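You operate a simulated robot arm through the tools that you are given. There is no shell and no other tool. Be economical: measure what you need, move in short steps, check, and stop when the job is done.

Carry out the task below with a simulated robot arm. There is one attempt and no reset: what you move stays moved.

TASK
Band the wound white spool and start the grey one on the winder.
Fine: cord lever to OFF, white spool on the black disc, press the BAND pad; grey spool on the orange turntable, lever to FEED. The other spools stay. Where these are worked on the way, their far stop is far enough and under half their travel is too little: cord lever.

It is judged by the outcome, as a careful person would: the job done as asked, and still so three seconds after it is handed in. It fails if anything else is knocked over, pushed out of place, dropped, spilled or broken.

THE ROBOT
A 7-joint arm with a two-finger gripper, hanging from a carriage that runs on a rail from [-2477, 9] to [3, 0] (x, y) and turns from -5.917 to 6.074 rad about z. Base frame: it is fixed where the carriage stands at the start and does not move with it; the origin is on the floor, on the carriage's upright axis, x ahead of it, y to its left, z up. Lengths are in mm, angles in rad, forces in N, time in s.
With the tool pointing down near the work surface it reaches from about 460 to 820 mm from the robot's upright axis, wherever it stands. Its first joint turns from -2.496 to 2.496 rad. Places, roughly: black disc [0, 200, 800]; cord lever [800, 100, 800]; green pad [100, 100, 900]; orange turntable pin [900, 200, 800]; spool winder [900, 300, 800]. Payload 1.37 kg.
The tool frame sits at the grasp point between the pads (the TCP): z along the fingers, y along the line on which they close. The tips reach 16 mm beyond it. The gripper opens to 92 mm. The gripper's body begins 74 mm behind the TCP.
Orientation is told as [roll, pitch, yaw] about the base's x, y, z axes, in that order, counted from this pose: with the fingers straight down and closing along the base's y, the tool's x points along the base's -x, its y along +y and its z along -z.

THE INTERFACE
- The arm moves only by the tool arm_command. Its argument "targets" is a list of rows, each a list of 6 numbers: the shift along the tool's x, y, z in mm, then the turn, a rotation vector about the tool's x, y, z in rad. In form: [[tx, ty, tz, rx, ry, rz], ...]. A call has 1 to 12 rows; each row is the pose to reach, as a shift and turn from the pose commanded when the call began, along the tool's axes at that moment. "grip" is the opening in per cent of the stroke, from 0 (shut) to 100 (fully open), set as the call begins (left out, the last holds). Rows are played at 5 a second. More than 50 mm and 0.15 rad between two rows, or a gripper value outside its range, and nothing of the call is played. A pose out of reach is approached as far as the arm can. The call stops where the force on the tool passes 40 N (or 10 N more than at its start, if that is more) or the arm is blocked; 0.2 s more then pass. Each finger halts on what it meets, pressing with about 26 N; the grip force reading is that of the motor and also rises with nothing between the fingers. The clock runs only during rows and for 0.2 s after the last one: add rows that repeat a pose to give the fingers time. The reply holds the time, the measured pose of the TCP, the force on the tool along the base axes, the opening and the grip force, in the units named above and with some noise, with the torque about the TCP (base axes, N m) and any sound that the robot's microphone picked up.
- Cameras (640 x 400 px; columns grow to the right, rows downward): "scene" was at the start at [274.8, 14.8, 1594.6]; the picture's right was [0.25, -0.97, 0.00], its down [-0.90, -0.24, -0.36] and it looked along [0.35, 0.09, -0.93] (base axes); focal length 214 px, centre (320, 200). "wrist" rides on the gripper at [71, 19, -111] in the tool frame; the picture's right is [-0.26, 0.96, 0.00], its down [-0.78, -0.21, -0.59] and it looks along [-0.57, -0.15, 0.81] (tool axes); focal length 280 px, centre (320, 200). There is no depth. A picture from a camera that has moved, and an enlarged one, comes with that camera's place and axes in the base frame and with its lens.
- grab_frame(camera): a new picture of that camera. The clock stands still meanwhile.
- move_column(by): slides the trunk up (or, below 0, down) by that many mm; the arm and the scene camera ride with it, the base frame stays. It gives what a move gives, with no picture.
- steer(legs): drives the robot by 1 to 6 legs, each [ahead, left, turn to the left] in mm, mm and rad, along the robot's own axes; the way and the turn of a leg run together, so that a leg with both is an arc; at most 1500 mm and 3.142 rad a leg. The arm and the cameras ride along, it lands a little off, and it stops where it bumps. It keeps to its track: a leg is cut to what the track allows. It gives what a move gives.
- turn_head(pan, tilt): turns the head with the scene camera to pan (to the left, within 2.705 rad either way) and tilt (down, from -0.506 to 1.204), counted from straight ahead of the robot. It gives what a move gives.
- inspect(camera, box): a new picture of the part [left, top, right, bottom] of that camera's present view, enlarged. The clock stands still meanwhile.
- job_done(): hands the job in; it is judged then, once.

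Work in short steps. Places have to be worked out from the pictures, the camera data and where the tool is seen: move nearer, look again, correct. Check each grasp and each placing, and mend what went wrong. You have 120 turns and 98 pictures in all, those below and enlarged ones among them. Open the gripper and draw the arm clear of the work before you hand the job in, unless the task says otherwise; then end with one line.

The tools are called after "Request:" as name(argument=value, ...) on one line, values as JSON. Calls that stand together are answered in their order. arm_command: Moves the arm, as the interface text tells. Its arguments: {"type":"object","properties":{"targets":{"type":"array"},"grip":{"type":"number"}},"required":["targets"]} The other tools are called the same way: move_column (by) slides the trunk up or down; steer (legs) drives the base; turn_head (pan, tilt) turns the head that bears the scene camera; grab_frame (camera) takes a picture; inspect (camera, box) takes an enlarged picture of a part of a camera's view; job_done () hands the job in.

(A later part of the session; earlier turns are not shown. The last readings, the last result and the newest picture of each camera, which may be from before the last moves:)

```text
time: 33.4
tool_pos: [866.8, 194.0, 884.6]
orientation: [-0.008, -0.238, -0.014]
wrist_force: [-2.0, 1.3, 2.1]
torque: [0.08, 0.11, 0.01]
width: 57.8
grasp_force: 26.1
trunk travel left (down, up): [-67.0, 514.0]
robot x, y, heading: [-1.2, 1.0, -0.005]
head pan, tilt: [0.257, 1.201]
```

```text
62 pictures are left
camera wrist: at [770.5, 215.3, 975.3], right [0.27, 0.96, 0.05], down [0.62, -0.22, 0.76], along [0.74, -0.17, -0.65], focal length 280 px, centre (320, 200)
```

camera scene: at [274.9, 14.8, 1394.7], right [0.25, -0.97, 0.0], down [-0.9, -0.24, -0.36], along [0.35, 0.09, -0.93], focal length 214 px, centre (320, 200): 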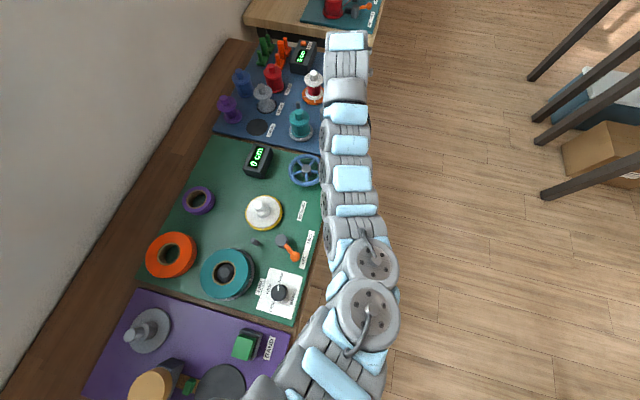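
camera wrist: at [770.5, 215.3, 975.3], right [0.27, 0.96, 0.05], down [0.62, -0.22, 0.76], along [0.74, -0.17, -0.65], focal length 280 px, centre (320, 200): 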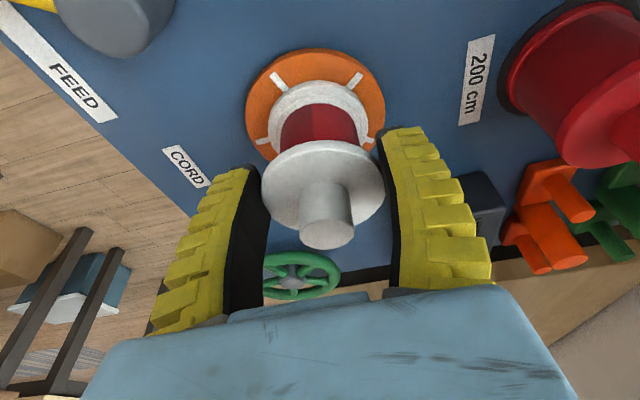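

Gripped at 57.8 mm (flange diameter). I lift 15 mm with the trunk and check.

Request:
move_column(by=15)

Request:
grab_frame(camera="wrist")

```text
time: 34.0
tool_pos: [866.2, 191.8, 898.3]
orientation: [-0.01, -0.237, -0.015]
wrist_force: [-0.4, 0.2, -1.2]
torque: [-0.01, -0.01, 0.01]
width: 57.5
grasp_force: 26.0
trunk travel left (down, up): [-82.0, 499.0]
robot x, y, heading: [0.0, 3.4, -0.003]
head pan, tilt: [0.257, 1.201]
```

```text
61 pictures are left
camera wrist: at [770.4, 214.7, 989.9], right [0.27, 0.96, 0.05], down [0.62, -0.22, 0.76], along [0.74, -0.17, -0.65], focal length 280 px, centre (320, 200)
```

wrist: 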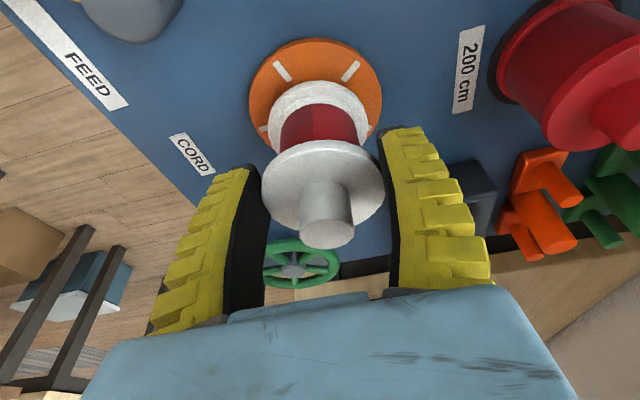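

Holding well. I lift 100 mm more with the trunk.

Request:
move_column(by=100)

Request:
grab_frame(camera="wrist")

```text
time: 35.3
tool_pos: [867.4, 191.9, 998.5]
orientation: [-0.009, -0.238, -0.014]
wrist_force: [0.3, -0.6, 0.1]
torque: [0.03, 0.02, -0.01]
width: 57.0
grasp_force: 26.5
trunk travel left (down, up): [-182.0, 399.0]
robot x, y, heading: [-0.5, 0.4, -0.004]
head pan, tilt: [0.257, 1.201]
```

```text
60 pictures are left
camera wrist: at [770.4, 214.8, 1089.9], right [0.27, 0.96, 0.05], down [0.62, -0.22, 0.76], along [0.74, -0.17, -0.65], focal length 280 px, centre (320, 200)
```

wrist: 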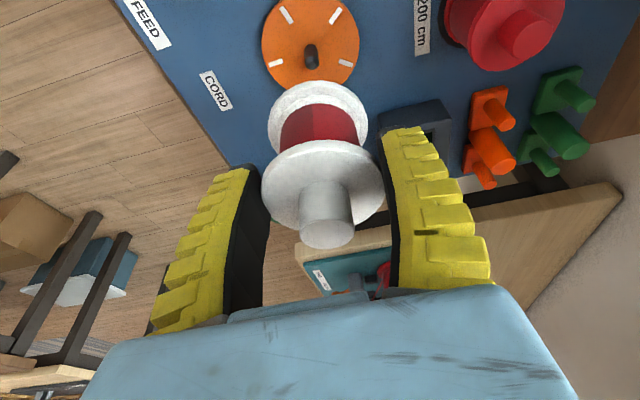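

Spool is clear; the bare turntable pin shows at ≈ [866, 195]. I raise 60 mm more and drive 780 mm back along the rail to the banding mat.

Request:
move_column(by=60)

Request:
steer(legs=[[-400, 0, 0], [-380, 0, 0]])

Request:
grab_frame(camera="wrist")

Request:
grab_frame(camera="scene")

```text
time: 36.3
tool_pos: [866.6, 193.4, 1058.7]
orientation: [-0.008, -0.238, -0.017]
wrist_force: [0.9, -0.1, -1.8]
torque: [0.01, 0.01, -0.01]
width: 57.6
grasp_force: 26.0
trunk travel left (down, up): [-242.0, 339.0]
robot x, y, heading: [-3.6, -1.0, -0.006]
head pan, tilt: [0.257, 1.201]
```

```text
time: 40.8
tool_pos: [83.4, 194.9, 1058.5]
orientation: [-0.008, -0.238, -0.013]
wrist_force: [0.6, 0.8, -1.1]
torque: [-0.04, 0.0, 0.0]
width: 57.1
grasp_force: 25.9
trunk travel left (down, up): [-242.0, 339.0]
robot x, y, heading: [-782.9, 6.9, -0.006]
head pan, tilt: [0.257, 1.201]
```

```text
59 pictures are left
camera wrist: at [-12.5, 217.7, 1150.1], right [0.27, 0.96, 0.05], down [0.62, -0.22, 0.76], along [0.74, -0.17, -0.65], focal length 280 px, centre (320, 200)
```

wrist: 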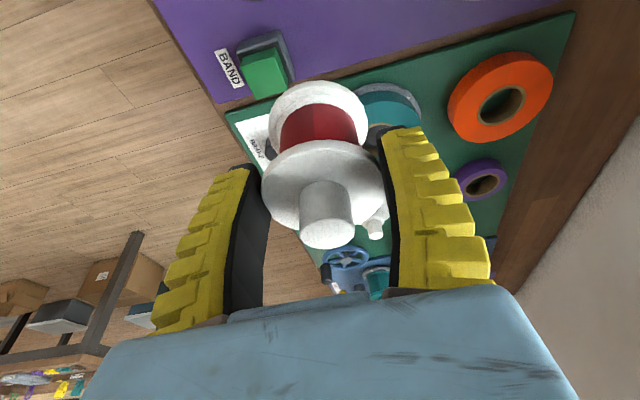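

```text
58 pictures are left
camera scene: at [-508.5, 16.7, 1569.5], right [0.25, -0.97, 0.0], down [-0.9, -0.23, -0.36], along [0.35, 0.09, -0.93], focal length 214 px, centre (320, 200)
```

scene: 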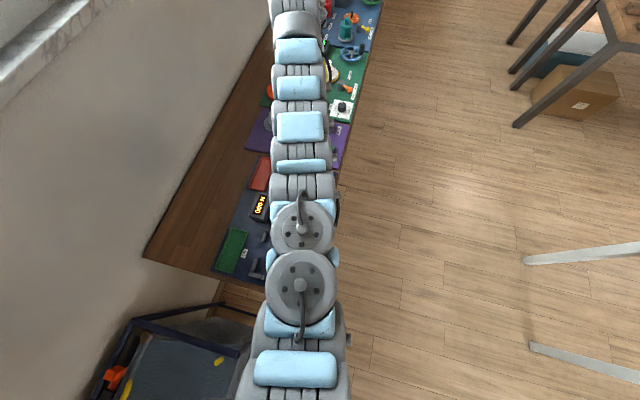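

The disc is behind the camera's view. I drive another 190 mm back to see it ahead.

Request:
steer(legs=[[-190, 0, 0]])

Request:
grab_frame(camera="wrist")

Request:
grab_frame(camera="scene")

```text
time: 42.4
tool_pos: [-103.9, 197.1, 1058.9]
orientation: [-0.01, -0.236, -0.015]
wrist_force: [1.1, 0.1, -1.0]
torque: [-0.03, 0.0, 0.02]
width: 57.0
grasp_force: 26.3
trunk travel left (down, up): [-242.0, 339.0]
robot x, y, heading: [-971.8, 1.4, 0.002]
head pan, tilt: [0.257, 1.201]
```

```text
57 pictures are left
camera wrist: at [-201.2, 218.8, 1150.0], right [0.27, 0.96, 0.05], down [0.62, -0.22, 0.76], along [0.74, -0.17, -0.65], focal length 280 px, centre (320, 200)
```

wrist: 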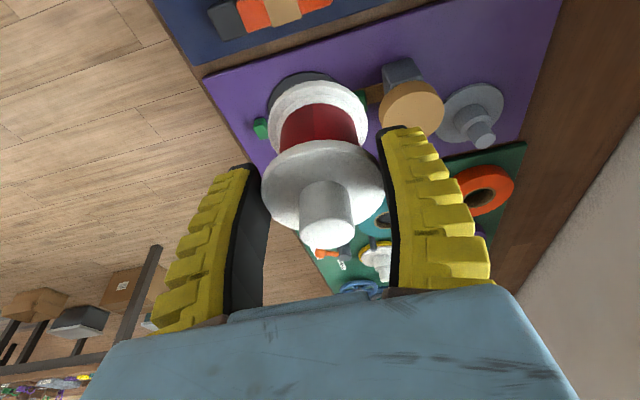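

```text
56 pictures are left
camera scene: at [-697.0, 17.5, 1569.5], right [0.25, -0.97, 0.0], down [-0.9, -0.23, -0.36], along [0.35, 0.09, -0.93], focal length 214 px, centre (320, 200)
```

scene: 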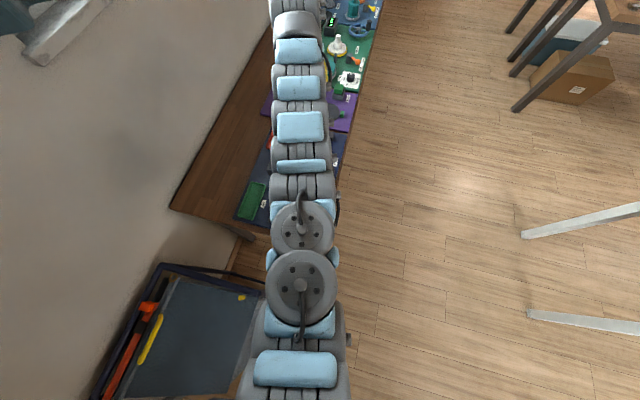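

The disc is hidden behind the held spool; I shift the tool 90 mm left to see it.

Request:
arm_command(targets=[[5, 30, 0, 0, 0, 0], [15, 60, 0, 0, 0, 0], [25, 90, 0, 0, 0, 0], [25, 90, 0, 0, 0, 0]])

Request:
grab_frame(camera="wrist")

```text
time: 43.4
tool_pos: [-130.8, 287.2, 1050.6]
orientation: [-0.01, -0.237, -0.013]
wrist_force: [-0.5, 0.0, 0.1]
torque: [-0.01, -0.01, 0.01]
width: 57.0
grasp_force: 25.4
out of reach, approached as far as the arm can: row 3, 4
trunk travel left (down, up): [-242.0, 339.0]
robot x, y, heading: [-971.3, 3.3, -0.005]
head pan, tilt: [0.257, 1.201]
```

```text
55 pictures are left
camera wrist: at [-227.4, 308.1, 1142.3], right [0.27, 0.96, 0.05], down [0.62, -0.22, 0.76], along [0.74, -0.17, -0.65], focal length 280 px, centre (320, 200)
```

wrist: 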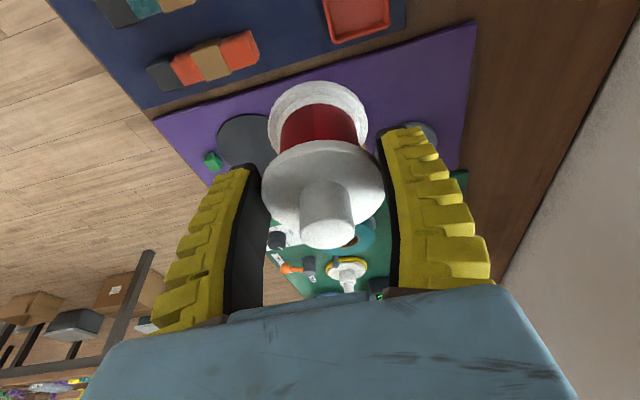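

I return to y ≈ 197 and drive forward so the disc shows above the spool in the picture.

Request:
steer(legs=[[115, 0, 0]])

Request:
arm_command(targets=[[0, -45, 0, 0, 0, 0], [0, -90, 0, 0, 0, 0], [0, -90, 0, 0, 0, 0]])

Request:
inspect(camera="wrist", box=[200, 0, 440, 160])

```text
time: 44.6
tool_pos: [-15.8, 284.7, 1052.3]
orientation: [-0.008, -0.239, -0.015]
wrist_force: [-0.5, -0.3, 0.0]
torque: [-0.01, 0.0, 0.0]
width: 57.1
grasp_force: 25.7
trunk travel left (down, up): [-242.0, 339.0]
robot x, y, heading: [-855.5, 3.1, -0.002]
head pan, tilt: [0.257, 1.201]
```

```text
time: 45.4
tool_pos: [-17.0, 195.9, 1052.4]
orientation: [-0.008, -0.237, -0.013]
wrist_force: [0.9, -1.0, -1.0]
torque: [0.03, 0.01, 0.01]
width: 56.7
grasp_force: 26.1
trunk travel left (down, up): [-242.0, 339.0]
robot x, y, heading: [-855.8, 2.8, -0.0]
head pan, tilt: [0.257, 1.201]
```

```text
2.50 times, centred on (320, 80) of wrist
camera zoom: at [-113.5, 217.9, 1143.2], right [0.27, 0.96, 0.05], down [0.62, -0.21, 0.76], along [0.74, -0.17, -0.65], focal length 701 px, centre (320, 500)
```

zoom: 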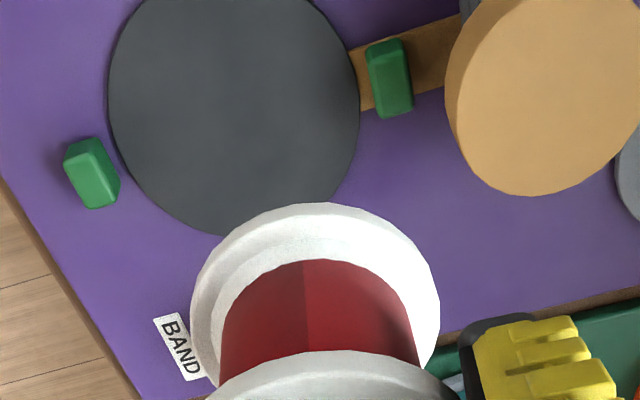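

Disc centre ≈ [-6, 168], ~107 mm across. I shift the tool to [-5, 166] and lower with the trunk.

Request:
arm_command(targets=[[-6, -15, 1.4, 0, 0, 0], [-11.7, -30, 2.8, 0, 0, 0], [-11.7, -30, 2.8, 0, 0, 0]])

Request:
move_column(by=-110)

Request:
grab_frame(camera="wrist")

```text
time: 46.2
tool_pos: [-5.3, 166.2, 1053.6]
orientation: [-0.009, -0.237, -0.013]
wrist_force: [-0.1, -0.4, -1.3]
torque: [0.03, -0.01, 0.01]
width: 57.0
grasp_force: 25.6
trunk travel left (down, up): [-242.0, 339.0]
robot x, y, heading: [-854.0, 1.7, 0.0]
head pan, tilt: [0.257, 1.201]
```

```text
time: 47.6
tool_pos: [-5.1, 166.7, 943.3]
orientation: [-0.01, -0.239, -0.012]
wrist_force: [-1.7, 0.4, -0.2]
torque: [0.0, 0.01, -0.02]
width: 57.1
grasp_force: 26.0
trunk travel left (down, up): [-132.0, 449.0]
robot x, y, heading: [-859.2, 4.5, -0.003]
head pan, tilt: [0.257, 1.201]
```

```text
53 pictures are left
camera wrist: at [-101.3, 188.2, 1034.1], right [0.27, 0.96, 0.05], down [0.61, -0.22, 0.76], along [0.74, -0.17, -0.65], focal length 280 px, centre (320, 200)
```

wrist: 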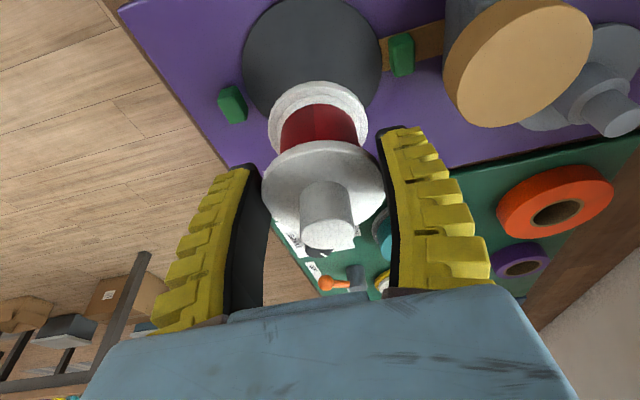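

I nudge to x ≈ -9 and lower 48 mm more, then look at the spool against the disc.

Request:
arm_command(targets=[[3.9, 1, -1, 0, 0, 0], [3.9, 1, -1, 0, 0, 0]])

Request:
move_column(by=-45)

Request:
grab_frame(camera="wrist")

```text
time: 48.2
tool_pos: [-9.2, 167.4, 942.2]
orientation: [-0.008, -0.238, -0.015]
wrist_force: [0.1, -0.5, -0.6]
torque: [-0.01, -0.01, 0.02]
width: 57.0
grasp_force: 26.2
trunk travel left (down, up): [-132.0, 449.0]
robot x, y, heading: [-856.1, 2.9, -0.004]
head pan, tilt: [0.257, 1.201]
```

```text
time: 49.1
tool_pos: [-9.4, 166.8, 897.4]
orientation: [-0.009, -0.24, -0.014]
wrist_force: [0.9, -0.2, -1.0]
torque: [-0.02, 0.02, 0.02]
width: 56.7
grasp_force: 26.5
trunk travel left (down, up): [-87.0, 494.0]
robot x, y, heading: [-858.1, 1.4, -0.0]
head pan, tilt: [0.257, 1.201]
```

```text
52 pictures are left
camera wrist: at [-105.2, 189.1, 989.0], right [0.27, 0.96, 0.05], down [0.61, -0.22, 0.76], along [0.74, -0.17, -0.65], focal length 280 px, centre (320, 200)
```

wrist: 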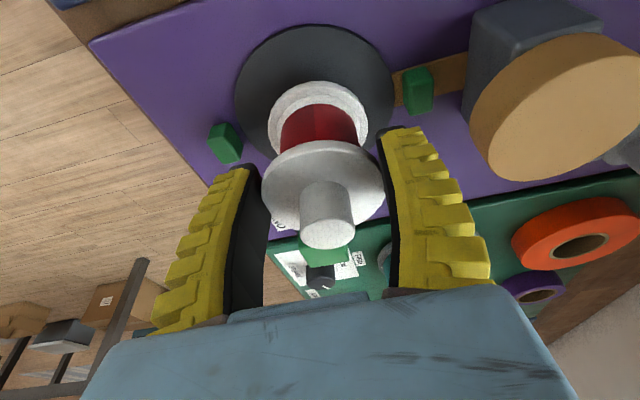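

Relative to the disc the spool is ~8 mm too far ahead (+x). I shift back 8 mm and lower 8 mm.

Request:
arm_command(targets=[[7.8, 0.5, -1.9, 0, 0, 0], [7.8, 0.5, -1.9, 0, 0, 0]])

Request:
move_column(by=-8)

Request:
grab_frame(camera="wrist")

```text
time: 49.7
tool_pos: [-16.9, 166.9, 896.2]
orientation: [-0.009, -0.238, -0.015]
wrist_force: [0.8, -0.6, -0.9]
torque: [0.02, -0.02, -0.03]
width: 56.9
grasp_force: 26.4
trunk travel left (down, up): [-87.0, 494.0]
robot x, y, heading: [-856.9, -3.2, 0.002]
head pan, tilt: [0.257, 1.201]
```

```text
time: 50.3
tool_pos: [-17.0, 167.3, 890.2]
orientation: [-0.009, -0.24, -0.015]
wrist_force: [0.4, -0.3, -0.3]
torque: [0.03, 0.0, -0.01]
width: 56.7
grasp_force: 25.8
trunk travel left (down, up): [-79.0, 502.0]
robot x, y, heading: [-854.7, 4.4, -0.002]
head pan, tilt: [0.257, 1.201]
```

```text
51 pictures are left
camera wrist: at [-113.1, 189.7, 980.9], right [0.27, 0.96, 0.05], down [0.62, -0.22, 0.76], along [0.74, -0.17, -0.65], focal length 280 px, centre (320, 200)
```

wrist: 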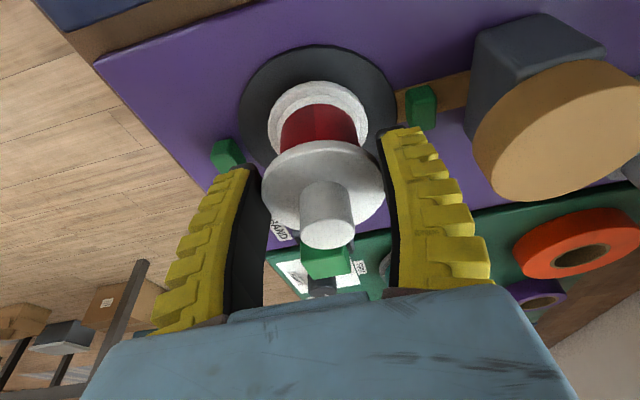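

Well centred now. I lower in small steps, watching the force.

Request:
move_column(by=-5)

Request:
move_column(by=-3)

```text
time: 50.8
tool_pos: [-16.8, 167.5, 884.6]
orientation: [-0.008, -0.238, -0.014]
wrist_force: [0.2, -0.1, -0.3]
torque: [-0.03, -0.03, 0.0]
width: 56.4
grasp_force: 26.5
trunk travel left (down, up): [-74.0, 507.0]
robot x, y, heading: [-857.1, 5.1, 0.001]
head pan, tilt: [0.257, 1.201]
```

```text
time: 51.3
tool_pos: [-17.1, 168.3, 881.6]
orientation: [-0.008, -0.239, -0.015]
wrist_force: [0.7, 0.0, 0.2]
torque: [-0.02, -0.03, -0.02]
width: 56.8
grasp_force: 26.1
trunk travel left (down, up): [-71.0, 510.0]
robot x, y, heading: [-856.0, 1.3, 0.003]
head pan, tilt: [0.257, 1.201]
```

Request:
move_column(by=-2)

Request:
move_column(by=-2)

Request:
grab_frame(camera="wrist")

```text
time: 51.9
tool_pos: [-17.4, 168.7, 879.1]
orientation: [-0.009, -0.238, -0.014]
wrist_force: [0.2, -0.7, -0.6]
torque: [0.0, 0.0, 0.0]
width: 56.8
grasp_force: 26.4
trunk travel left (down, up): [-69.0, 512.0]
robot x, y, heading: [-855.8, 5.8, -0.003]
head pan, tilt: [0.257, 1.201]
```

```text
time: 52.4
tool_pos: [-17.9, 167.6, 878.0]
orientation: [-0.008, -0.236, -0.015]
wrist_force: [-0.6, -0.1, -1.2]
torque: [-0.01, -0.01, 0.01]
width: 56.8
grasp_force: 25.8
trunk travel left (down, up): [-67.0, 514.0]
robot x, y, heading: [-857.8, 3.1, 0.001]
head pan, tilt: [0.257, 1.201]
```

```text
50 pictures are left
camera wrist: at [-113.3, 189.7, 968.8], right [0.27, 0.96, 0.05], down [0.62, -0.22, 0.76], along [0.74, -0.17, -0.65], focal length 280 px, centre (320, 200)
```

wrist: 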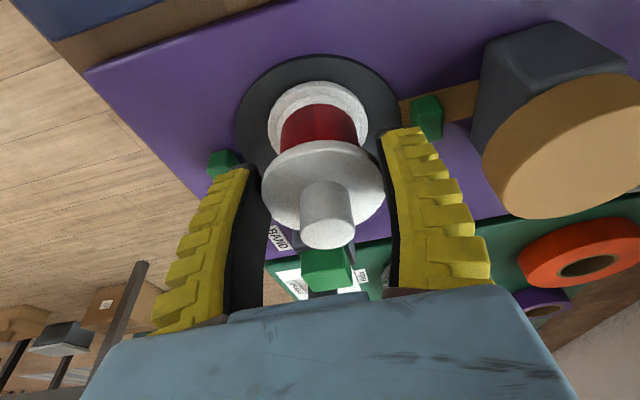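

No contact yet; continuing in small steps.

Request:
move_column(by=-3)

Request:
move_column(by=-2)

Request:
move_column(by=-2)

```text
time: 52.9
tool_pos: [-16.7, 167.0, 877.2]
orientation: [-0.01, -0.238, -0.014]
wrist_force: [-1.9, -0.9, 8.0]
torque: [0.03, 0.18, 0.04]
width: 57.2
grasp_force: 26.3
trunk travel left (down, up): [-64.0, 517.0]
robot x, y, heading: [-854.3, 3.6, -0.005]
head pan, tilt: [0.257, 1.201]
```

```text
time: 53.4
tool_pos: [-14.4, 167.0, 874.5]
orientation: [-0.01, -0.242, -0.015]
wrist_force: [-5.6, -2.1, 18.2]
torque: [0.1, -0.11, 0.04]
width: 58.6
grasp_force: 25.5
trunk travel left (down, up): [-62.0, 519.0]
robot x, y, heading: [-856.9, 1.2, -0.002]
head pan, tilt: [0.257, 1.201]
```

```text
time: 53.9
tool_pos: [-15.5, 167.4, 872.6]
orientation: [-0.009, -0.241, -0.013]
wrist_force: [-2.5, -1.4, 18.7]
torque: [0.06, -0.27, 0.05]
width: 59.8
grasp_force: 26.1
trunk travel left (down, up): [-60.0, 521.0]
robot x, y, heading: [-859.6, 4.9, -0.003]
head pan, tilt: [0.257, 1.201]
```

Contact at about z 877 (force 8→18 N). I ease up 3 mm and open the gripper.

Request:
move_column(by=3)

Request:
arm_command(targets=[[0, 0, 0, 0, 0, 0], [0, 0, 0, 0, 0, 0]], grip=82)

Request:
grab_frame(camera="wrist")

```text
time: 54.5
tool_pos: [-15.7, 167.2, 872.7]
orientation: [-0.009, -0.237, -0.015]
wrist_force: [1.7, -0.3, 3.5]
torque: [0.11, -0.14, -0.01]
width: 58.3
grasp_force: 26.2
trunk travel left (down, up): [-63.0, 518.0]
robot x, y, heading: [-857.7, 3.7, -0.001]
head pan, tilt: [0.257, 1.201]
```

```text
time: 55.0
tool_pos: [-17.7, 166.4, 874.5]
orientation: [-0.008, -0.239, -0.014]
wrist_force: [0.0, -0.9, -0.1]
torque: [0.02, 0.0, 0.02]
width: 77.2
grasp_force: 2.0
trunk travel left (down, up): [-63.0, 518.0]
robot x, y, heading: [-856.4, -1.5, 0.001]
head pan, tilt: [0.257, 1.201]
```

```text
49 pictures are left
camera wrist: at [-113.4, 189.7, 964.5], right [0.27, 0.96, 0.05], down [0.62, -0.22, 0.76], along [0.74, -0.17, -0.65], focal length 280 px, centre (320, 200)
```

wrist: 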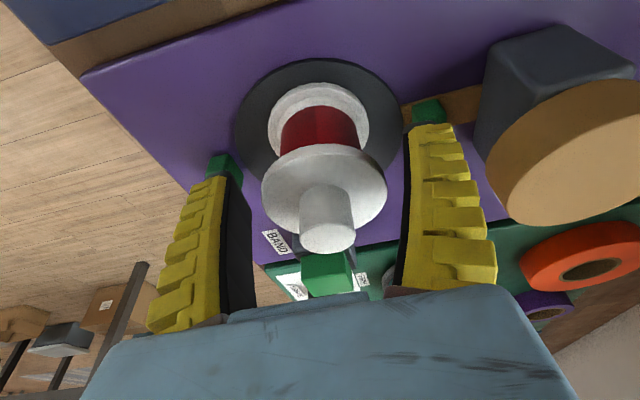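

White spool stands centred on the disc. I raise the trunk 110 mm and look for the BAND pad.

Request:
move_column(by=110)

Request:
arm_command(targets=[[20, -10, -5, 0, 0, 0], [20, -10, -5, 0, 0, 0]], grip=0)

Request:
grab_frame(camera="wrist")

```text
time: 56.5
tool_pos: [-17.1, 167.3, 983.6]
orientation: [-0.01, -0.239, -0.013]
wrist_force: [0.4, 0.1, 0.7]
torque: [-0.03, -0.01, 0.02]
width: 77.1
grasp_force: 1.6
trunk travel left (down, up): [-173.0, 408.0]
robot x, y, heading: [-856.2, 3.2, 0.003]
head pan, tilt: [0.257, 1.201]
```

```text
time: 57.1
tool_pos: [-38.3, 156.8, 983.0]
orientation: [-0.01, -0.24, -0.013]
wrist_force: [0.6, -1.9, 0.4]
torque: [0.11, 0.01, 0.06]
width: 0.0
grasp_force: 25.9
trunk travel left (down, up): [-173.0, 408.0]
robot x, y, heading: [-856.2, 3.0, -0.002]
head pan, tilt: [0.257, 1.201]
```

```text
48 pictures are left
camera wrist: at [-134.5, 178.9, 1075.3], right [0.27, 0.96, 0.05], down [0.61, -0.22, 0.76], along [0.74, -0.17, -0.65], focal length 280 px, centre (320, 200)
```

wrist: 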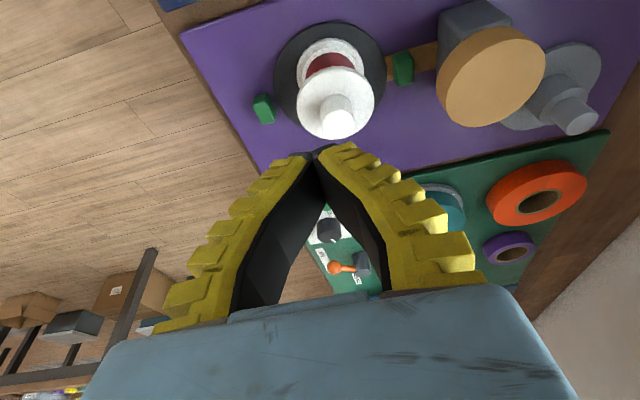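

Spool fine. I drive 140 mm forward to stand over the BAND pad and look.

Request:
steer(legs=[[130, 0, 0]])

Request:
grab_frame(camera="wrist")

```text
time: 58.4
tool_pos: [92.6, 157.1, 983.6]
orientation: [-0.008, -0.24, -0.016]
wrist_force: [-1.1, -0.1, -0.4]
torque: [0.0, -0.03, -0.01]
width: 0.0
grasp_force: 26.1
trunk travel left (down, up): [-173.0, 408.0]
robot x, y, heading: [-724.8, 5.3, -0.001]
head pan, tilt: [0.257, 1.201]
```

```text
47 pictures are left
camera wrist: at [-3.7, 179.0, 1075.4], right [0.27, 0.96, 0.05], down [0.61, -0.22, 0.76], along [0.74, -0.17, -0.65], focal length 280 px, centre (320, 200)
```

wrist: 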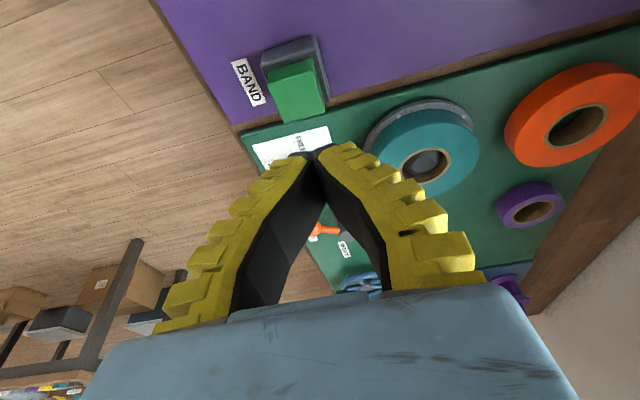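

Pad top ≈ [108, 140, 853]. I straighten the tool and go down over the pad to z ≈ 890.

Request:
arm_command(targets=[[-8, -8, 20, 0, 0.12, 0], [-8, -16.5, 30, 0, 0.238, 0], [2, -16.5, 62, 0, 0.238, 0], [7.1, -16.5, 94, 0, 0.238, 0], [7.1, -16.5, 94, 0, 0.238, 0]])

Request:
grab_frame(camera="wrist")

```text
time: 59.6
tool_pos: [96.4, 136.0, 901.1]
orientation: [-0.01, 0.0, -0.017]
wrist_force: [0.1, 0.2, 0.6]
torque: [-0.02, 0.02, 0.02]
width: 0.0
grasp_force: 25.7
out of reach, approached as far as the arm can: row 2, 3, 4, 5
trunk travel left (down, up): [-173.0, 408.0]
robot x, y, heading: [-725.1, 2.1, 0.0]
head pan, tilt: [0.257, 1.201]
```

```text
46 pictures are left
camera wrist: at [24.3, 158.2, 1011.5], right [0.28, 0.96, -0.01], down [0.78, -0.22, 0.59], along [0.57, -0.17, -0.81], focal length 280 px, centre (320, 200)
```

wrist: 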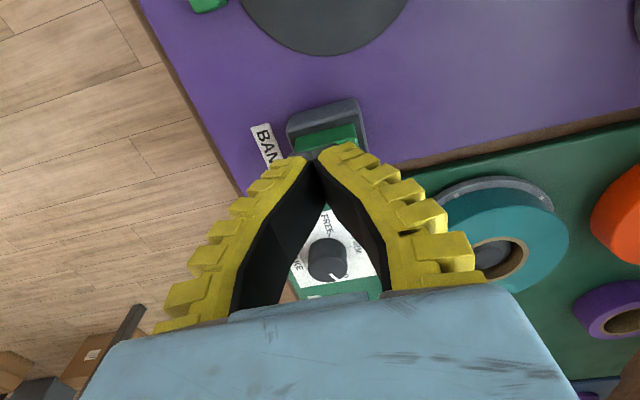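

The pad lies under the fingertips but a bit ahead; I drive 11 mm forward, then press down in small steps.

Request:
steer(legs=[[11, 0, 0]])

Request:
arm_command(targets=[[0, 4, 8, 0, 0, 0], [0, 4, 16, 0, 0, 0], [0, 4, 22, 0, 0, 0], [0, 4, 26, 0, 0, 0], [0, 4, 30, 0, 0, 0]])

```text
time: 60.3
tool_pos: [107.9, 136.0, 902.7]
orientation: [-0.008, -0.001, -0.018]
wrist_force: [-0.1, -0.4, 0.1]
torque: [0.0, -0.01, 0.05]
width: 0.0
grasp_force: 26.1
trunk travel left (down, up): [-173.0, 408.0]
robot x, y, heading: [-713.1, 2.8, -0.009]
head pan, tilt: [0.257, 1.201]
```

```text
time: 61.5
tool_pos: [107.6, 139.9, 871.6]
orientation: [-0.009, -0.001, -0.017]
wrist_force: [0.4, 0.8, 5.3]
torque: [0.02, -0.01, -0.03]
width: 6.0
grasp_force: 28.5
trunk travel left (down, up): [-173.0, 408.0]
robot x, y, heading: [-716.1, 4.2, -0.009]
head pan, tilt: [0.257, 1.201]
heard: click
```

A click was heard. I rise and look at the result on the disc.

Request:
arm_command(targets=[[10, 0, -40, 0, 0, 0], [30, 0, -80, 0, 0, 0], [70, 0, -100, 0, 0, 0], [110, 0, -120, 0, 0, 0], [150, 0, -130, 0, 0, 0], [150, 0, -130, 0, 0, 0]])

Request:
grab_frame(camera="wrist")

Request:
grab_frame(camera="scene")

```text
time: 62.9
tool_pos: [7.4, 143.3, 984.7]
orientation: [-0.009, 0.0, -0.016]
wrist_force: [0.1, 0.7, 0.6]
torque: [-0.03, 0.01, -0.03]
width: 0.1
grasp_force: 28.0
out of reach, approached as far as the arm can: row 4, 5, 6
trunk travel left (down, up): [-173.0, 408.0]
robot x, y, heading: [-713.6, -1.5, -0.006]
head pan, tilt: [0.257, 1.201]
```

```text
45 pictures are left
camera wrist: at [-64.7, 164.7, 1096.4], right [0.28, 0.96, -0.01], down [0.78, -0.22, 0.59], along [0.57, -0.17, -0.81], focal length 280 px, centre (320, 200)
```

wrist: 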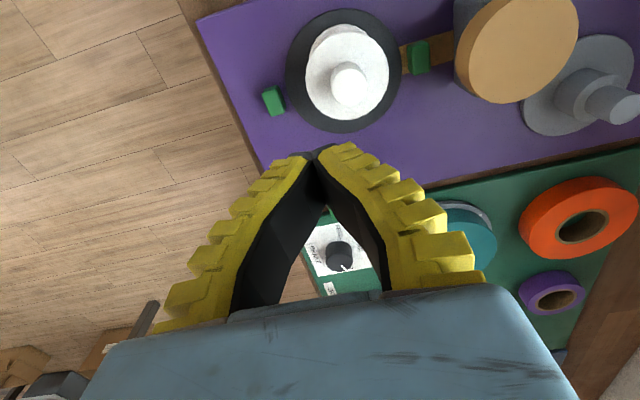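

```text
44 pictures are left
camera scene: at [-441.2, 16.2, 1500.5], right [0.25, -0.97, 0.0], down [-0.9, -0.23, -0.36], along [0.35, 0.09, -0.93], focal length 214 px, centre (320, 200)
```

scene: 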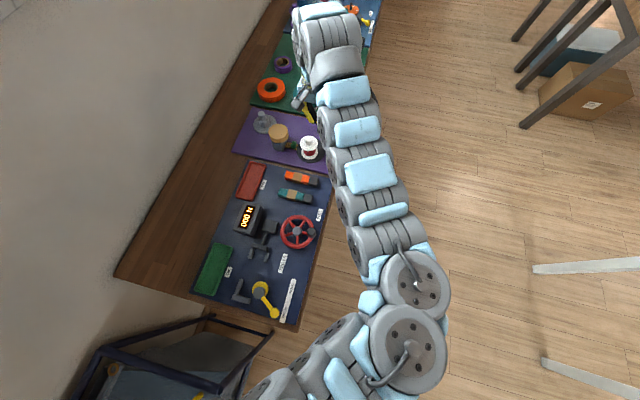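

I zoom in on the spool to see whether it is banded.

Request:
inspect(camera="scene", box=[240, 100, 360, 180])

Request:
inspect(camera="wrist", box=[240, 0, 450, 140])

```text
5.00 times, centred on (300, 140) of scene
camera zoom: at [-441.2, 16.2, 1500.5], right [0.25, -0.97, 0.0], down [-0.9, -0.23, -0.36], along [0.35, 0.09, -0.93], focal length 1072 px, centre (420, 500)
```

zoom: 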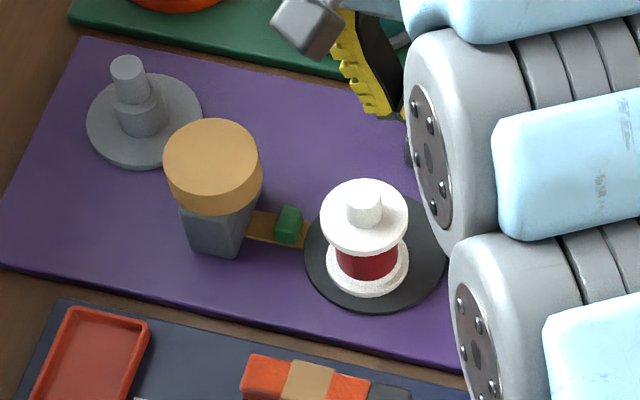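

```text
2.86 times, centred on (345, 70) of wrist
camera zoom: at [-64.7, 164.7, 1096.4], right [0.28, 0.96, -0.01], down [0.78, -0.22, 0.59], along [0.57, -0.17, -0.81], focal length 801 px, centre (249, 571)
```

zoom: 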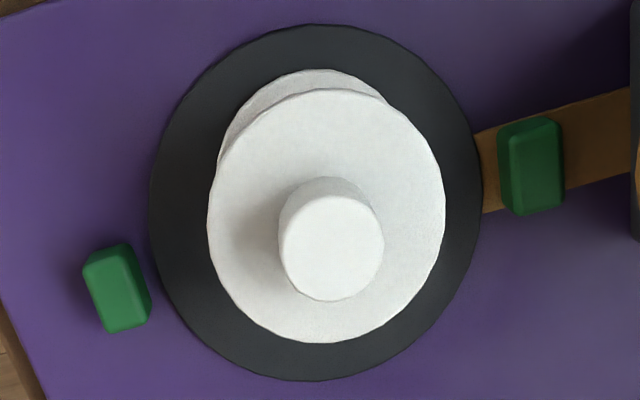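

No band is seen yet. I wait two seconds and look again.

Request:
arm_command(targets=[[0, 0, 0, 0, 0, 0], [0, 0, 0, 0, 0, 0], [0, 0, 0, 0, 0, 0], [0, 0, 0, 0, 0, 0], [0, 0, 0, 0, 0, 0], [0, 0, 0, 0, 0, 0], [0, 0, 0, 0, 0, 0], [0, 0, 0, 0, 0, 0], [0, 0, 0, 0, 0, 0], [0, 0, 0, 0, 0, 0]])

Request:
inspect(camera="scene", box=[240, 100, 360, 180])

```text
time: 65.1
tool_pos: [8.5, 142.3, 986.8]
orientation: [-0.008, 0.0, -0.017]
wrist_force: [-0.3, 0.1, 0.1]
torque: [0.01, -0.02, -0.03]
width: 0.0
grasp_force: 27.9
trunk travel left (down, up): [-173.0, 408.0]
robot x, y, heading: [-713.9, 1.5, -0.005]
head pan, tilt: [0.257, 1.201]
```

```text
5.00 times, centred on (300, 140) of scene
camera zoom: at [-441.0, 16.5, 1500.6], right [0.25, -0.97, 0.0], down [-0.9, -0.23, -0.36], along [0.35, 0.09, -0.93], focal length 1072 px, centre (420, 500)
```

zoom: 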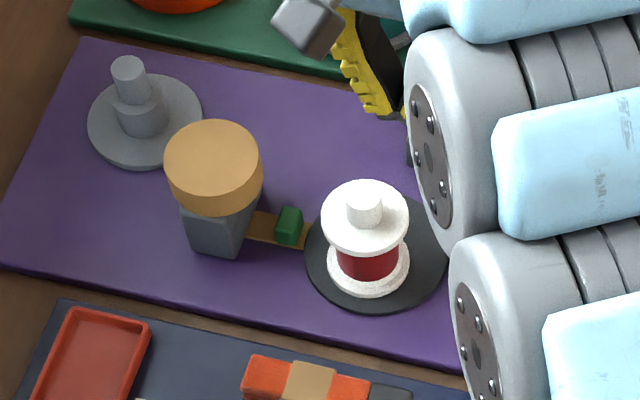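

Still none. The press may have been too shallow (5 N); I go back and press the pad fully down.

Request:
arm_command(targets=[[-40, -1, 10, 0, 0, 0], [-80, -2, 40, 0, 0, 0], [-99, -2, 80, 0, 0, 0], [-99, -2, 105, 0, 0, 0], [-99, -2, 112, 0, 0, 0], [-99, -2, 117, 0, 0, 0], [-99, -2, 122, 0, 0, 0], [-99, -2, 127, 0, 0, 0], [-99, -2, 132, 0, 0, 0]])

Request:
inspect(camera="scene", box=[240, 100, 360, 180])

```text
time: 67.1
tool_pos: [107.5, 139.5, 856.9]
orientation: [-0.008, -0.006, -0.016]
wrist_force: [-7.6, 0.2, 30.1]
torque: [0.04, 0.15, 0.03]
width: 5.9
grasp_force: 27.7
trunk travel left (down, up): [-173.0, 408.0]
robot x, y, heading: [-713.3, 0.9, -0.007]
head pan, tilt: [0.257, 1.201]
heard: click
```

```text
5.00 times, centred on (300, 140) of scene
camera zoom: at [-439.9, 16.8, 1501.4], right [0.25, -0.97, 0.0], down [-0.9, -0.23, -0.36], along [0.35, 0.09, -0.93], focal length 1072 px, centre (420, 500)
```

zoom: 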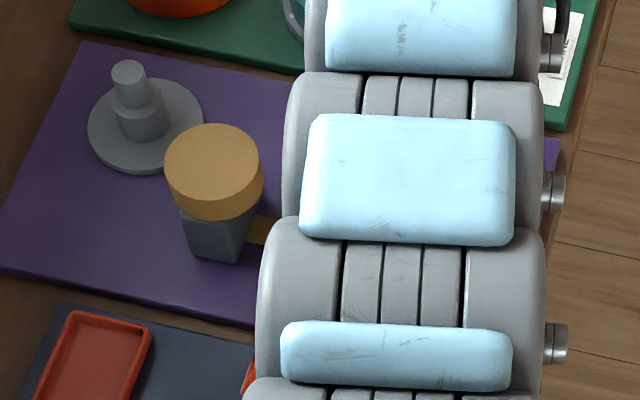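

Fully pressed (30 N, click). I rise and look again.

Request:
arm_command(targets=[[10, 0, -40, 0, 0, 0], [30, 0, -80, 0, 0, 0], [60, 0, -105, 0, 0, 0], [95, 0, -120, 0, 0, 0], [95, 0, -120, 0, 0, 0]])

Request:
inspect(camera="scene", box=[240, 100, 360, 180])

Request:
inspect(camera="wrist", box=[240, 0, 450, 140])

```text
time: 68.3
tool_pos: [11.6, 141.6, 973.9]
orientation: [-0.01, -0.003, -0.017]
wrist_force: [-1.0, 0.8, 0.5]
torque: [-0.05, 0.01, -0.02]
width: 0.3
grasp_force: 28.0
trunk travel left (down, up): [-173.0, 408.0]
robot x, y, heading: [-714.2, 1.7, 0.0]
head pan, tilt: [0.257, 1.201]
```

```text
5.00 times, centred on (300, 140) of scene
camera zoom: at [-441.2, 17.0, 1500.5], right [0.25, -0.97, 0.0], down [-0.9, -0.23, -0.36], along [0.35, 0.09, -0.93], focal length 1072 px, centre (420, 500)
```

zoom: 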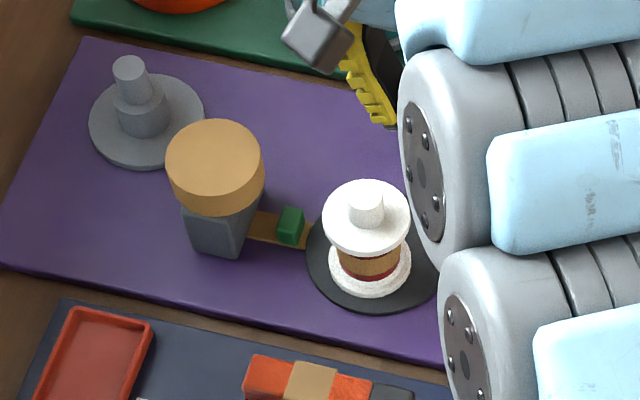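

```text
2.86 times, centred on (345, 70) of wrist
camera zoom: at [-60.8, 163.6, 1084.3], right [0.28, 0.96, -0.01], down [0.78, -0.22, 0.59], along [0.57, -0.17, -0.81], focal length 801 px, centre (249, 571)
```

zoom: 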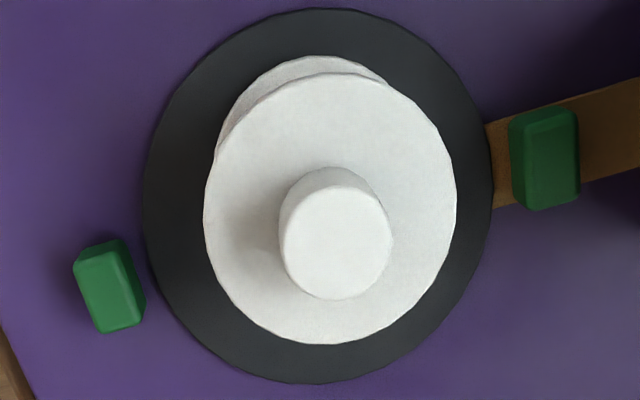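

Banded: a beige band now wraps the spool. Next the grey spool: I raise the trunk and drive to the rail's end by the winder.

Request:
move_column(by=50)

Request:
steer(legs=[[400, 0, 0], [313, 0, 0]])

```text
time: 69.2
tool_pos: [12.7, 140.3, 1023.6]
orientation: [-0.01, 0.0, -0.017]
wrist_force: [0.2, -0.4, -0.5]
torque: [0.0, 0.0, 0.02]
width: 0.0
grasp_force: 27.2
trunk travel left (down, up): [-223.0, 358.0]
robot x, y, heading: [-717.5, 2.4, -0.001]
head pan, tilt: [0.257, 1.201]
```

```text
time: 73.4
tool_pos: [724.8, 138.3, 1024.8]
orientation: [-0.008, 0.001, -0.02]
wrist_force: [0.0, 0.3, 0.0]
torque: [0.01, 0.04, 0.0]
width: 0.0
grasp_force: 27.7
trunk travel left (down, up): [-223.0, 358.0]
robot x, y, heading: [-5.2, 0.8, 0.0]
head pan, tilt: [0.257, 1.201]
```

First I move over the grey spool's neighbourhood and yaw the tool by ~0.37, opening the gripper to 76 mm.

Request:
arm_command(targets=[[-5, 35, 0, 0, 0, -0.1], [-10, 75, 0, 0, 0, -0.2], [-10, 115, 0, 0, 0, -0.3], [-10, 155, 0, 0, 0, -0.37], [-5, 180, 0, 0, 0, -0.37], [-5, 180, 0, 0, 0, -0.37]], grip=82)

Request:
arm_command(targets=[[0, 0, 0, 0, -0.12, 0], [0, 0, 0, 0, -0.24, 0], [0, 0, 0, 0, -0.24, 0]])

Request:
grab_frame(camera="wrist")

```text
time: 74.8
tool_pos: [732.9, 319.1, 1021.8]
orientation: [-0.006, 0.002, 0.353]
wrist_force: [-0.9, 0.8, -0.4]
torque: [-0.04, 0.01, 0.03]
width: 77.0
grasp_force: 1.6
trunk travel left (down, up): [-223.0, 358.0]
robot x, y, heading: [-0.5, 0.1, -0.001]
head pan, tilt: [0.257, 1.201]
```

```text
time: 75.6
tool_pos: [734.0, 316.9, 1022.1]
orientation: [-0.009, -0.237, 0.354]
wrist_force: [-0.3, -1.4, -0.7]
torque: [0.07, -0.05, 0.03]
width: 77.1
grasp_force: 1.1
trunk travel left (down, up): [-223.0, 358.0]
robot x, y, heading: [-3.1, -2.6, 0.003]
head pan, tilt: [0.257, 1.201]
```

```text
37 pictures are left
camera wrist: at [635.9, 303.4, 1112.9], right [-0.09, 0.99, 0.05], down [0.65, 0.02, 0.76], along [0.75, 0.11, -0.65], focal length 280 px, centre (320, 200)
```

wrist: 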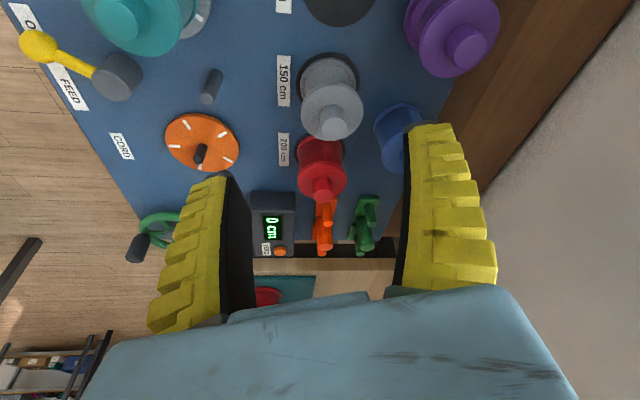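

Lever is at OFF; grey spool axis ≈ [777, 342]; turntable pin confirmed at ≈ [866, 195]. I move above the grey spool to z ≈ 962 and look.

Request:
arm_command(targets=[[-17, 4, 15, 0, 0, 0], [-33.5, 8.5, 35, 0, 0, 0], [-33.5, 8.5, 70, 0, 0, 0], [-33.5, 8.5, 70, 0, 0, 0]])

Request:
grab_frame(camera="wrist")

```text
time: 76.6
tool_pos: [775.9, 342.4, 962.0]
orientation: [-0.009, -0.239, 0.355]
wrist_force: [0.2, 0.4, -0.1]
torque: [0.0, -0.03, 0.0]
width: 77.0
grasp_force: 1.1
trunk travel left (down, up): [-223.0, 358.0]
robot x, y, heading: [-1.2, -2.5, -0.001]
head pan, tilt: [0.257, 1.201]
```

```text
36 pictures are left
camera wrist: at [678.9, 327.9, 1052.8], right [-0.09, 0.99, 0.05], down [0.65, 0.02, 0.76], along [0.75, 0.11, -0.65], focal length 280 px, centre (320, 200)
```

wrist: 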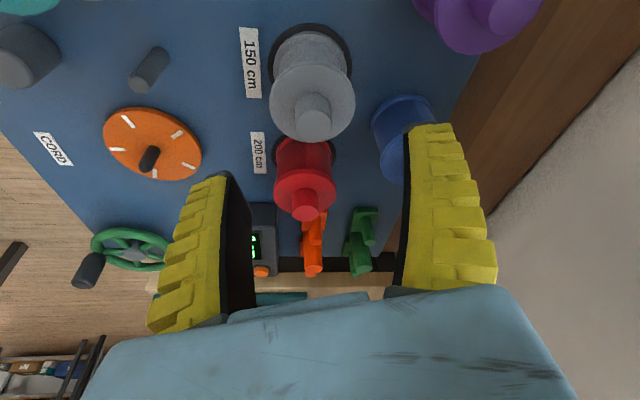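

Grey axis ≈ [778, 342]; blue is well clear at ≈ [826, 428]. I descend astride its top flange to z ≈ 879.

Request:
arm_command(targets=[[5, -1, 28, 0, 0, 0], [11, -1, 55, 0, 0, 0], [15, -1, 70, 0, 0, 0], [17.5, -1, 81, 0, 0, 0], [17.5, -1, 81, 0, 0, 0]])

Request:
grab_frame(camera="wrist")

```text
time: 77.8
tool_pos: [778.6, 342.4, 879.5]
orientation: [-0.008, -0.237, 0.355]
wrist_force: [-0.1, -0.2, 0.7]
torque: [0.02, 0.0, 0.03]
width: 77.1
grasp_force: 1.5
trunk travel left (down, up): [-223.0, 358.0]
robot x, y, heading: [-0.1, 0.7, -0.003]
head pan, tilt: [0.257, 1.201]
```

```text
35 pictures are left
camera wrist: at [681.0, 328.6, 970.3], right [-0.09, 0.99, 0.05], down [0.65, 0.02, 0.76], along [0.75, 0.11, -0.65], focal length 280 px, centre (320, 200)
```

wrist: 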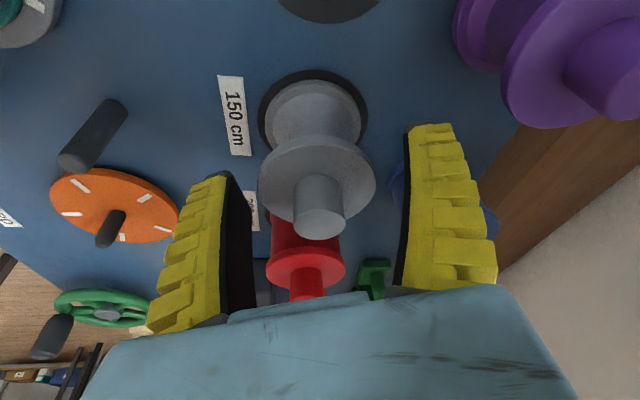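

Matches the earlier successful grip, about 3 mm higher; I lower 3 mm and close.

Request:
arm_command(targets=[[0.7, -1, 3, 0, 0, 0], [0.7, -1, 3, 0, 0, 0]])

Request:
arm_command(targets=[[0, 0, 0, 0, 0, 0], [0, 0, 0, 0, 0, 0], [0, 0, 0, 0, 0, 0]], grip=0)

Request:
move_column(by=15)

Request:
grab_frame(camera="wrist")

```text
time: 78.4
tool_pos: [778.3, 340.1, 875.3]
orientation: [-0.009, -0.239, 0.354]
wrist_force: [0.1, -0.3, -0.5]
torque: [-0.02, -0.02, -0.02]
width: 76.9
grasp_force: 1.2
trunk travel left (down, up): [-223.0, 358.0]
robot x, y, heading: [-4.6, -0.0, -0.006]
head pan, tilt: [0.257, 1.201]
```

```text
time: 79.2
tool_pos: [778.8, 340.3, 876.2]
orientation: [-0.009, -0.236, 0.354]
wrist_force: [-1.8, -2.0, 6.3]
torque: [0.05, -0.01, 0.02]
width: 53.6
grasp_force: 26.2
trunk travel left (down, up): [-223.0, 358.0]
robot x, y, heading: [-4.7, 1.8, -0.003]
head pan, tilt: [0.257, 1.201]
```

```text
time: 79.9
tool_pos: [778.8, 341.3, 890.3]
orientation: [-0.008, -0.238, 0.354]
wrist_force: [0.1, -0.1, -0.3]
torque: [0.01, 0.0, 0.02]
width: 52.4
grasp_force: 26.0
trunk travel left (down, up): [-238.0, 343.0]
robot x, y, heading: [-6.2, 2.8, -0.002]
head pan, tilt: [0.257, 1.201]
```

```text
34 pictures are left
camera wrist: at [681.2, 327.2, 982.0], right [-0.09, 0.99, 0.05], down [0.65, 0.02, 0.76], along [0.75, 0.11, -0.65], focal length 280 px, centre (320, 200)
```

wrist: 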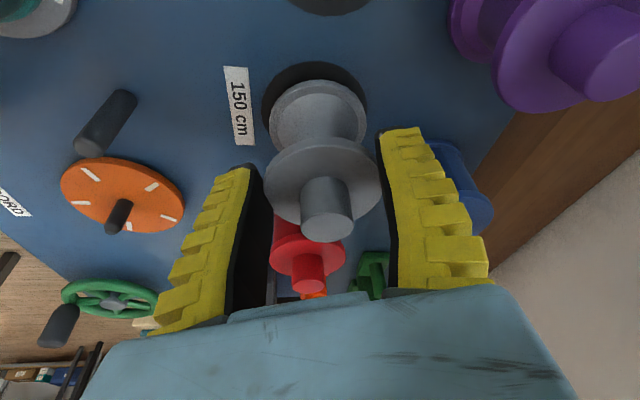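

It lifted, but at 52.4 mm the tips hold only the upper rim edge. I set it back, open, go 7 mm deeper and regrip.

Request:
move_column(by=-14)

Request:
arm_command(targets=[[0, 0, 0, 0, 0, 0], [0, 0, 0, 0, 0, 0]], grip=82)

Request:
grab_frame(camera="wrist")

```text
time: 80.5
tool_pos: [779.3, 341.8, 876.7]
orientation: [-0.007, -0.237, 0.355]
wrist_force: [-0.9, 0.0, 1.1]
torque: [0.0, -0.05, 0.0]
width: 52.6
grasp_force: 26.3
trunk travel left (down, up): [-224.0, 357.0]
robot x, y, heading: [0.4, 0.9, -0.004]
head pan, tilt: [0.257, 1.201]
```

```text
time: 81.1
tool_pos: [778.6, 340.7, 876.5]
orientation: [-0.01, -0.238, 0.354]
wrist_force: [-1.2, 0.6, -0.6]
torque: [-0.02, 0.0, -0.01]
width: 77.2
grasp_force: 1.8
trunk travel left (down, up): [-224.0, 357.0]
robot x, y, heading: [-4.8, 2.5, -0.002]
head pan, tilt: [0.257, 1.201]
```

```text
33 pictures are left
camera wrist: at [681.6, 327.3, 968.3], right [-0.09, 0.99, 0.05], down [0.65, 0.02, 0.76], along [0.75, 0.11, -0.65], focal length 280 px, centre (320, 200)
```

wrist: 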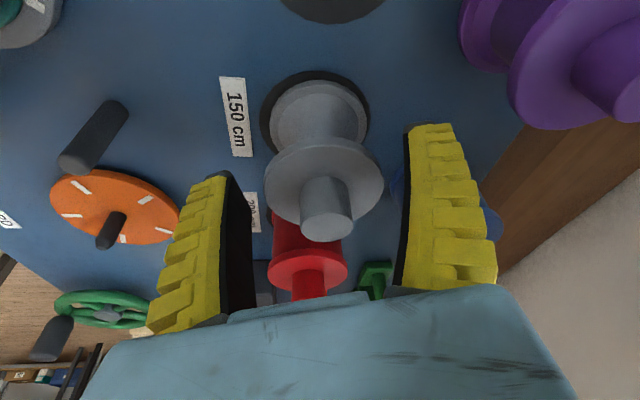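

Standing well. I go 8 mm lower and close again.

Request:
arm_command(targets=[[1.9, 1, 7.8, 0, 0, 0], [1.9, 1, 7.8, 0, 0, 0]])

Request:
arm_command(targets=[[0, 0, 0, 0, 0, 0], [0, 0, 0, 0, 0, 0], [0, 0, 0, 0, 0, 0]], grip=0)

Request:
grab_frame(camera="wrist")

```text
time: 81.7
tool_pos: [777.7, 341.5, 869.2]
orientation: [-0.01, -0.236, 0.354]
wrist_force: [-0.3, -0.2, -0.1]
torque: [0.02, -0.02, 0.0]
width: 77.3
grasp_force: 1.4
trunk travel left (down, up): [-224.0, 357.0]
robot x, y, heading: [-4.2, -2.2, 0.001]
head pan, tilt: [0.257, 1.201]
```

```text
time: 82.5
tool_pos: [778.7, 341.7, 868.0]
orientation: [-0.01, -0.239, 0.354]
wrist_force: [-0.1, 0.4, 0.9]
torque: [-0.02, 0.0, 0.0]
width: 57.5
grasp_force: 25.8
trunk travel left (down, up): [-224.0, 357.0]
robot x, y, heading: [0.5, -0.2, 0.002]
head pan, tilt: [0.257, 1.201]
```

```text
32 pictures are left
camera wrist: at [681.4, 328.0, 960.3], right [-0.09, 0.99, 0.05], down [0.65, 0.02, 0.76], along [0.75, 0.11, -0.65], focal length 280 px, centre (320, 200)
```

wrist: 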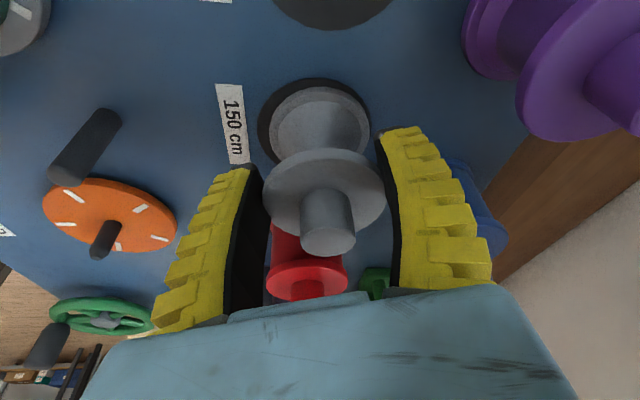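

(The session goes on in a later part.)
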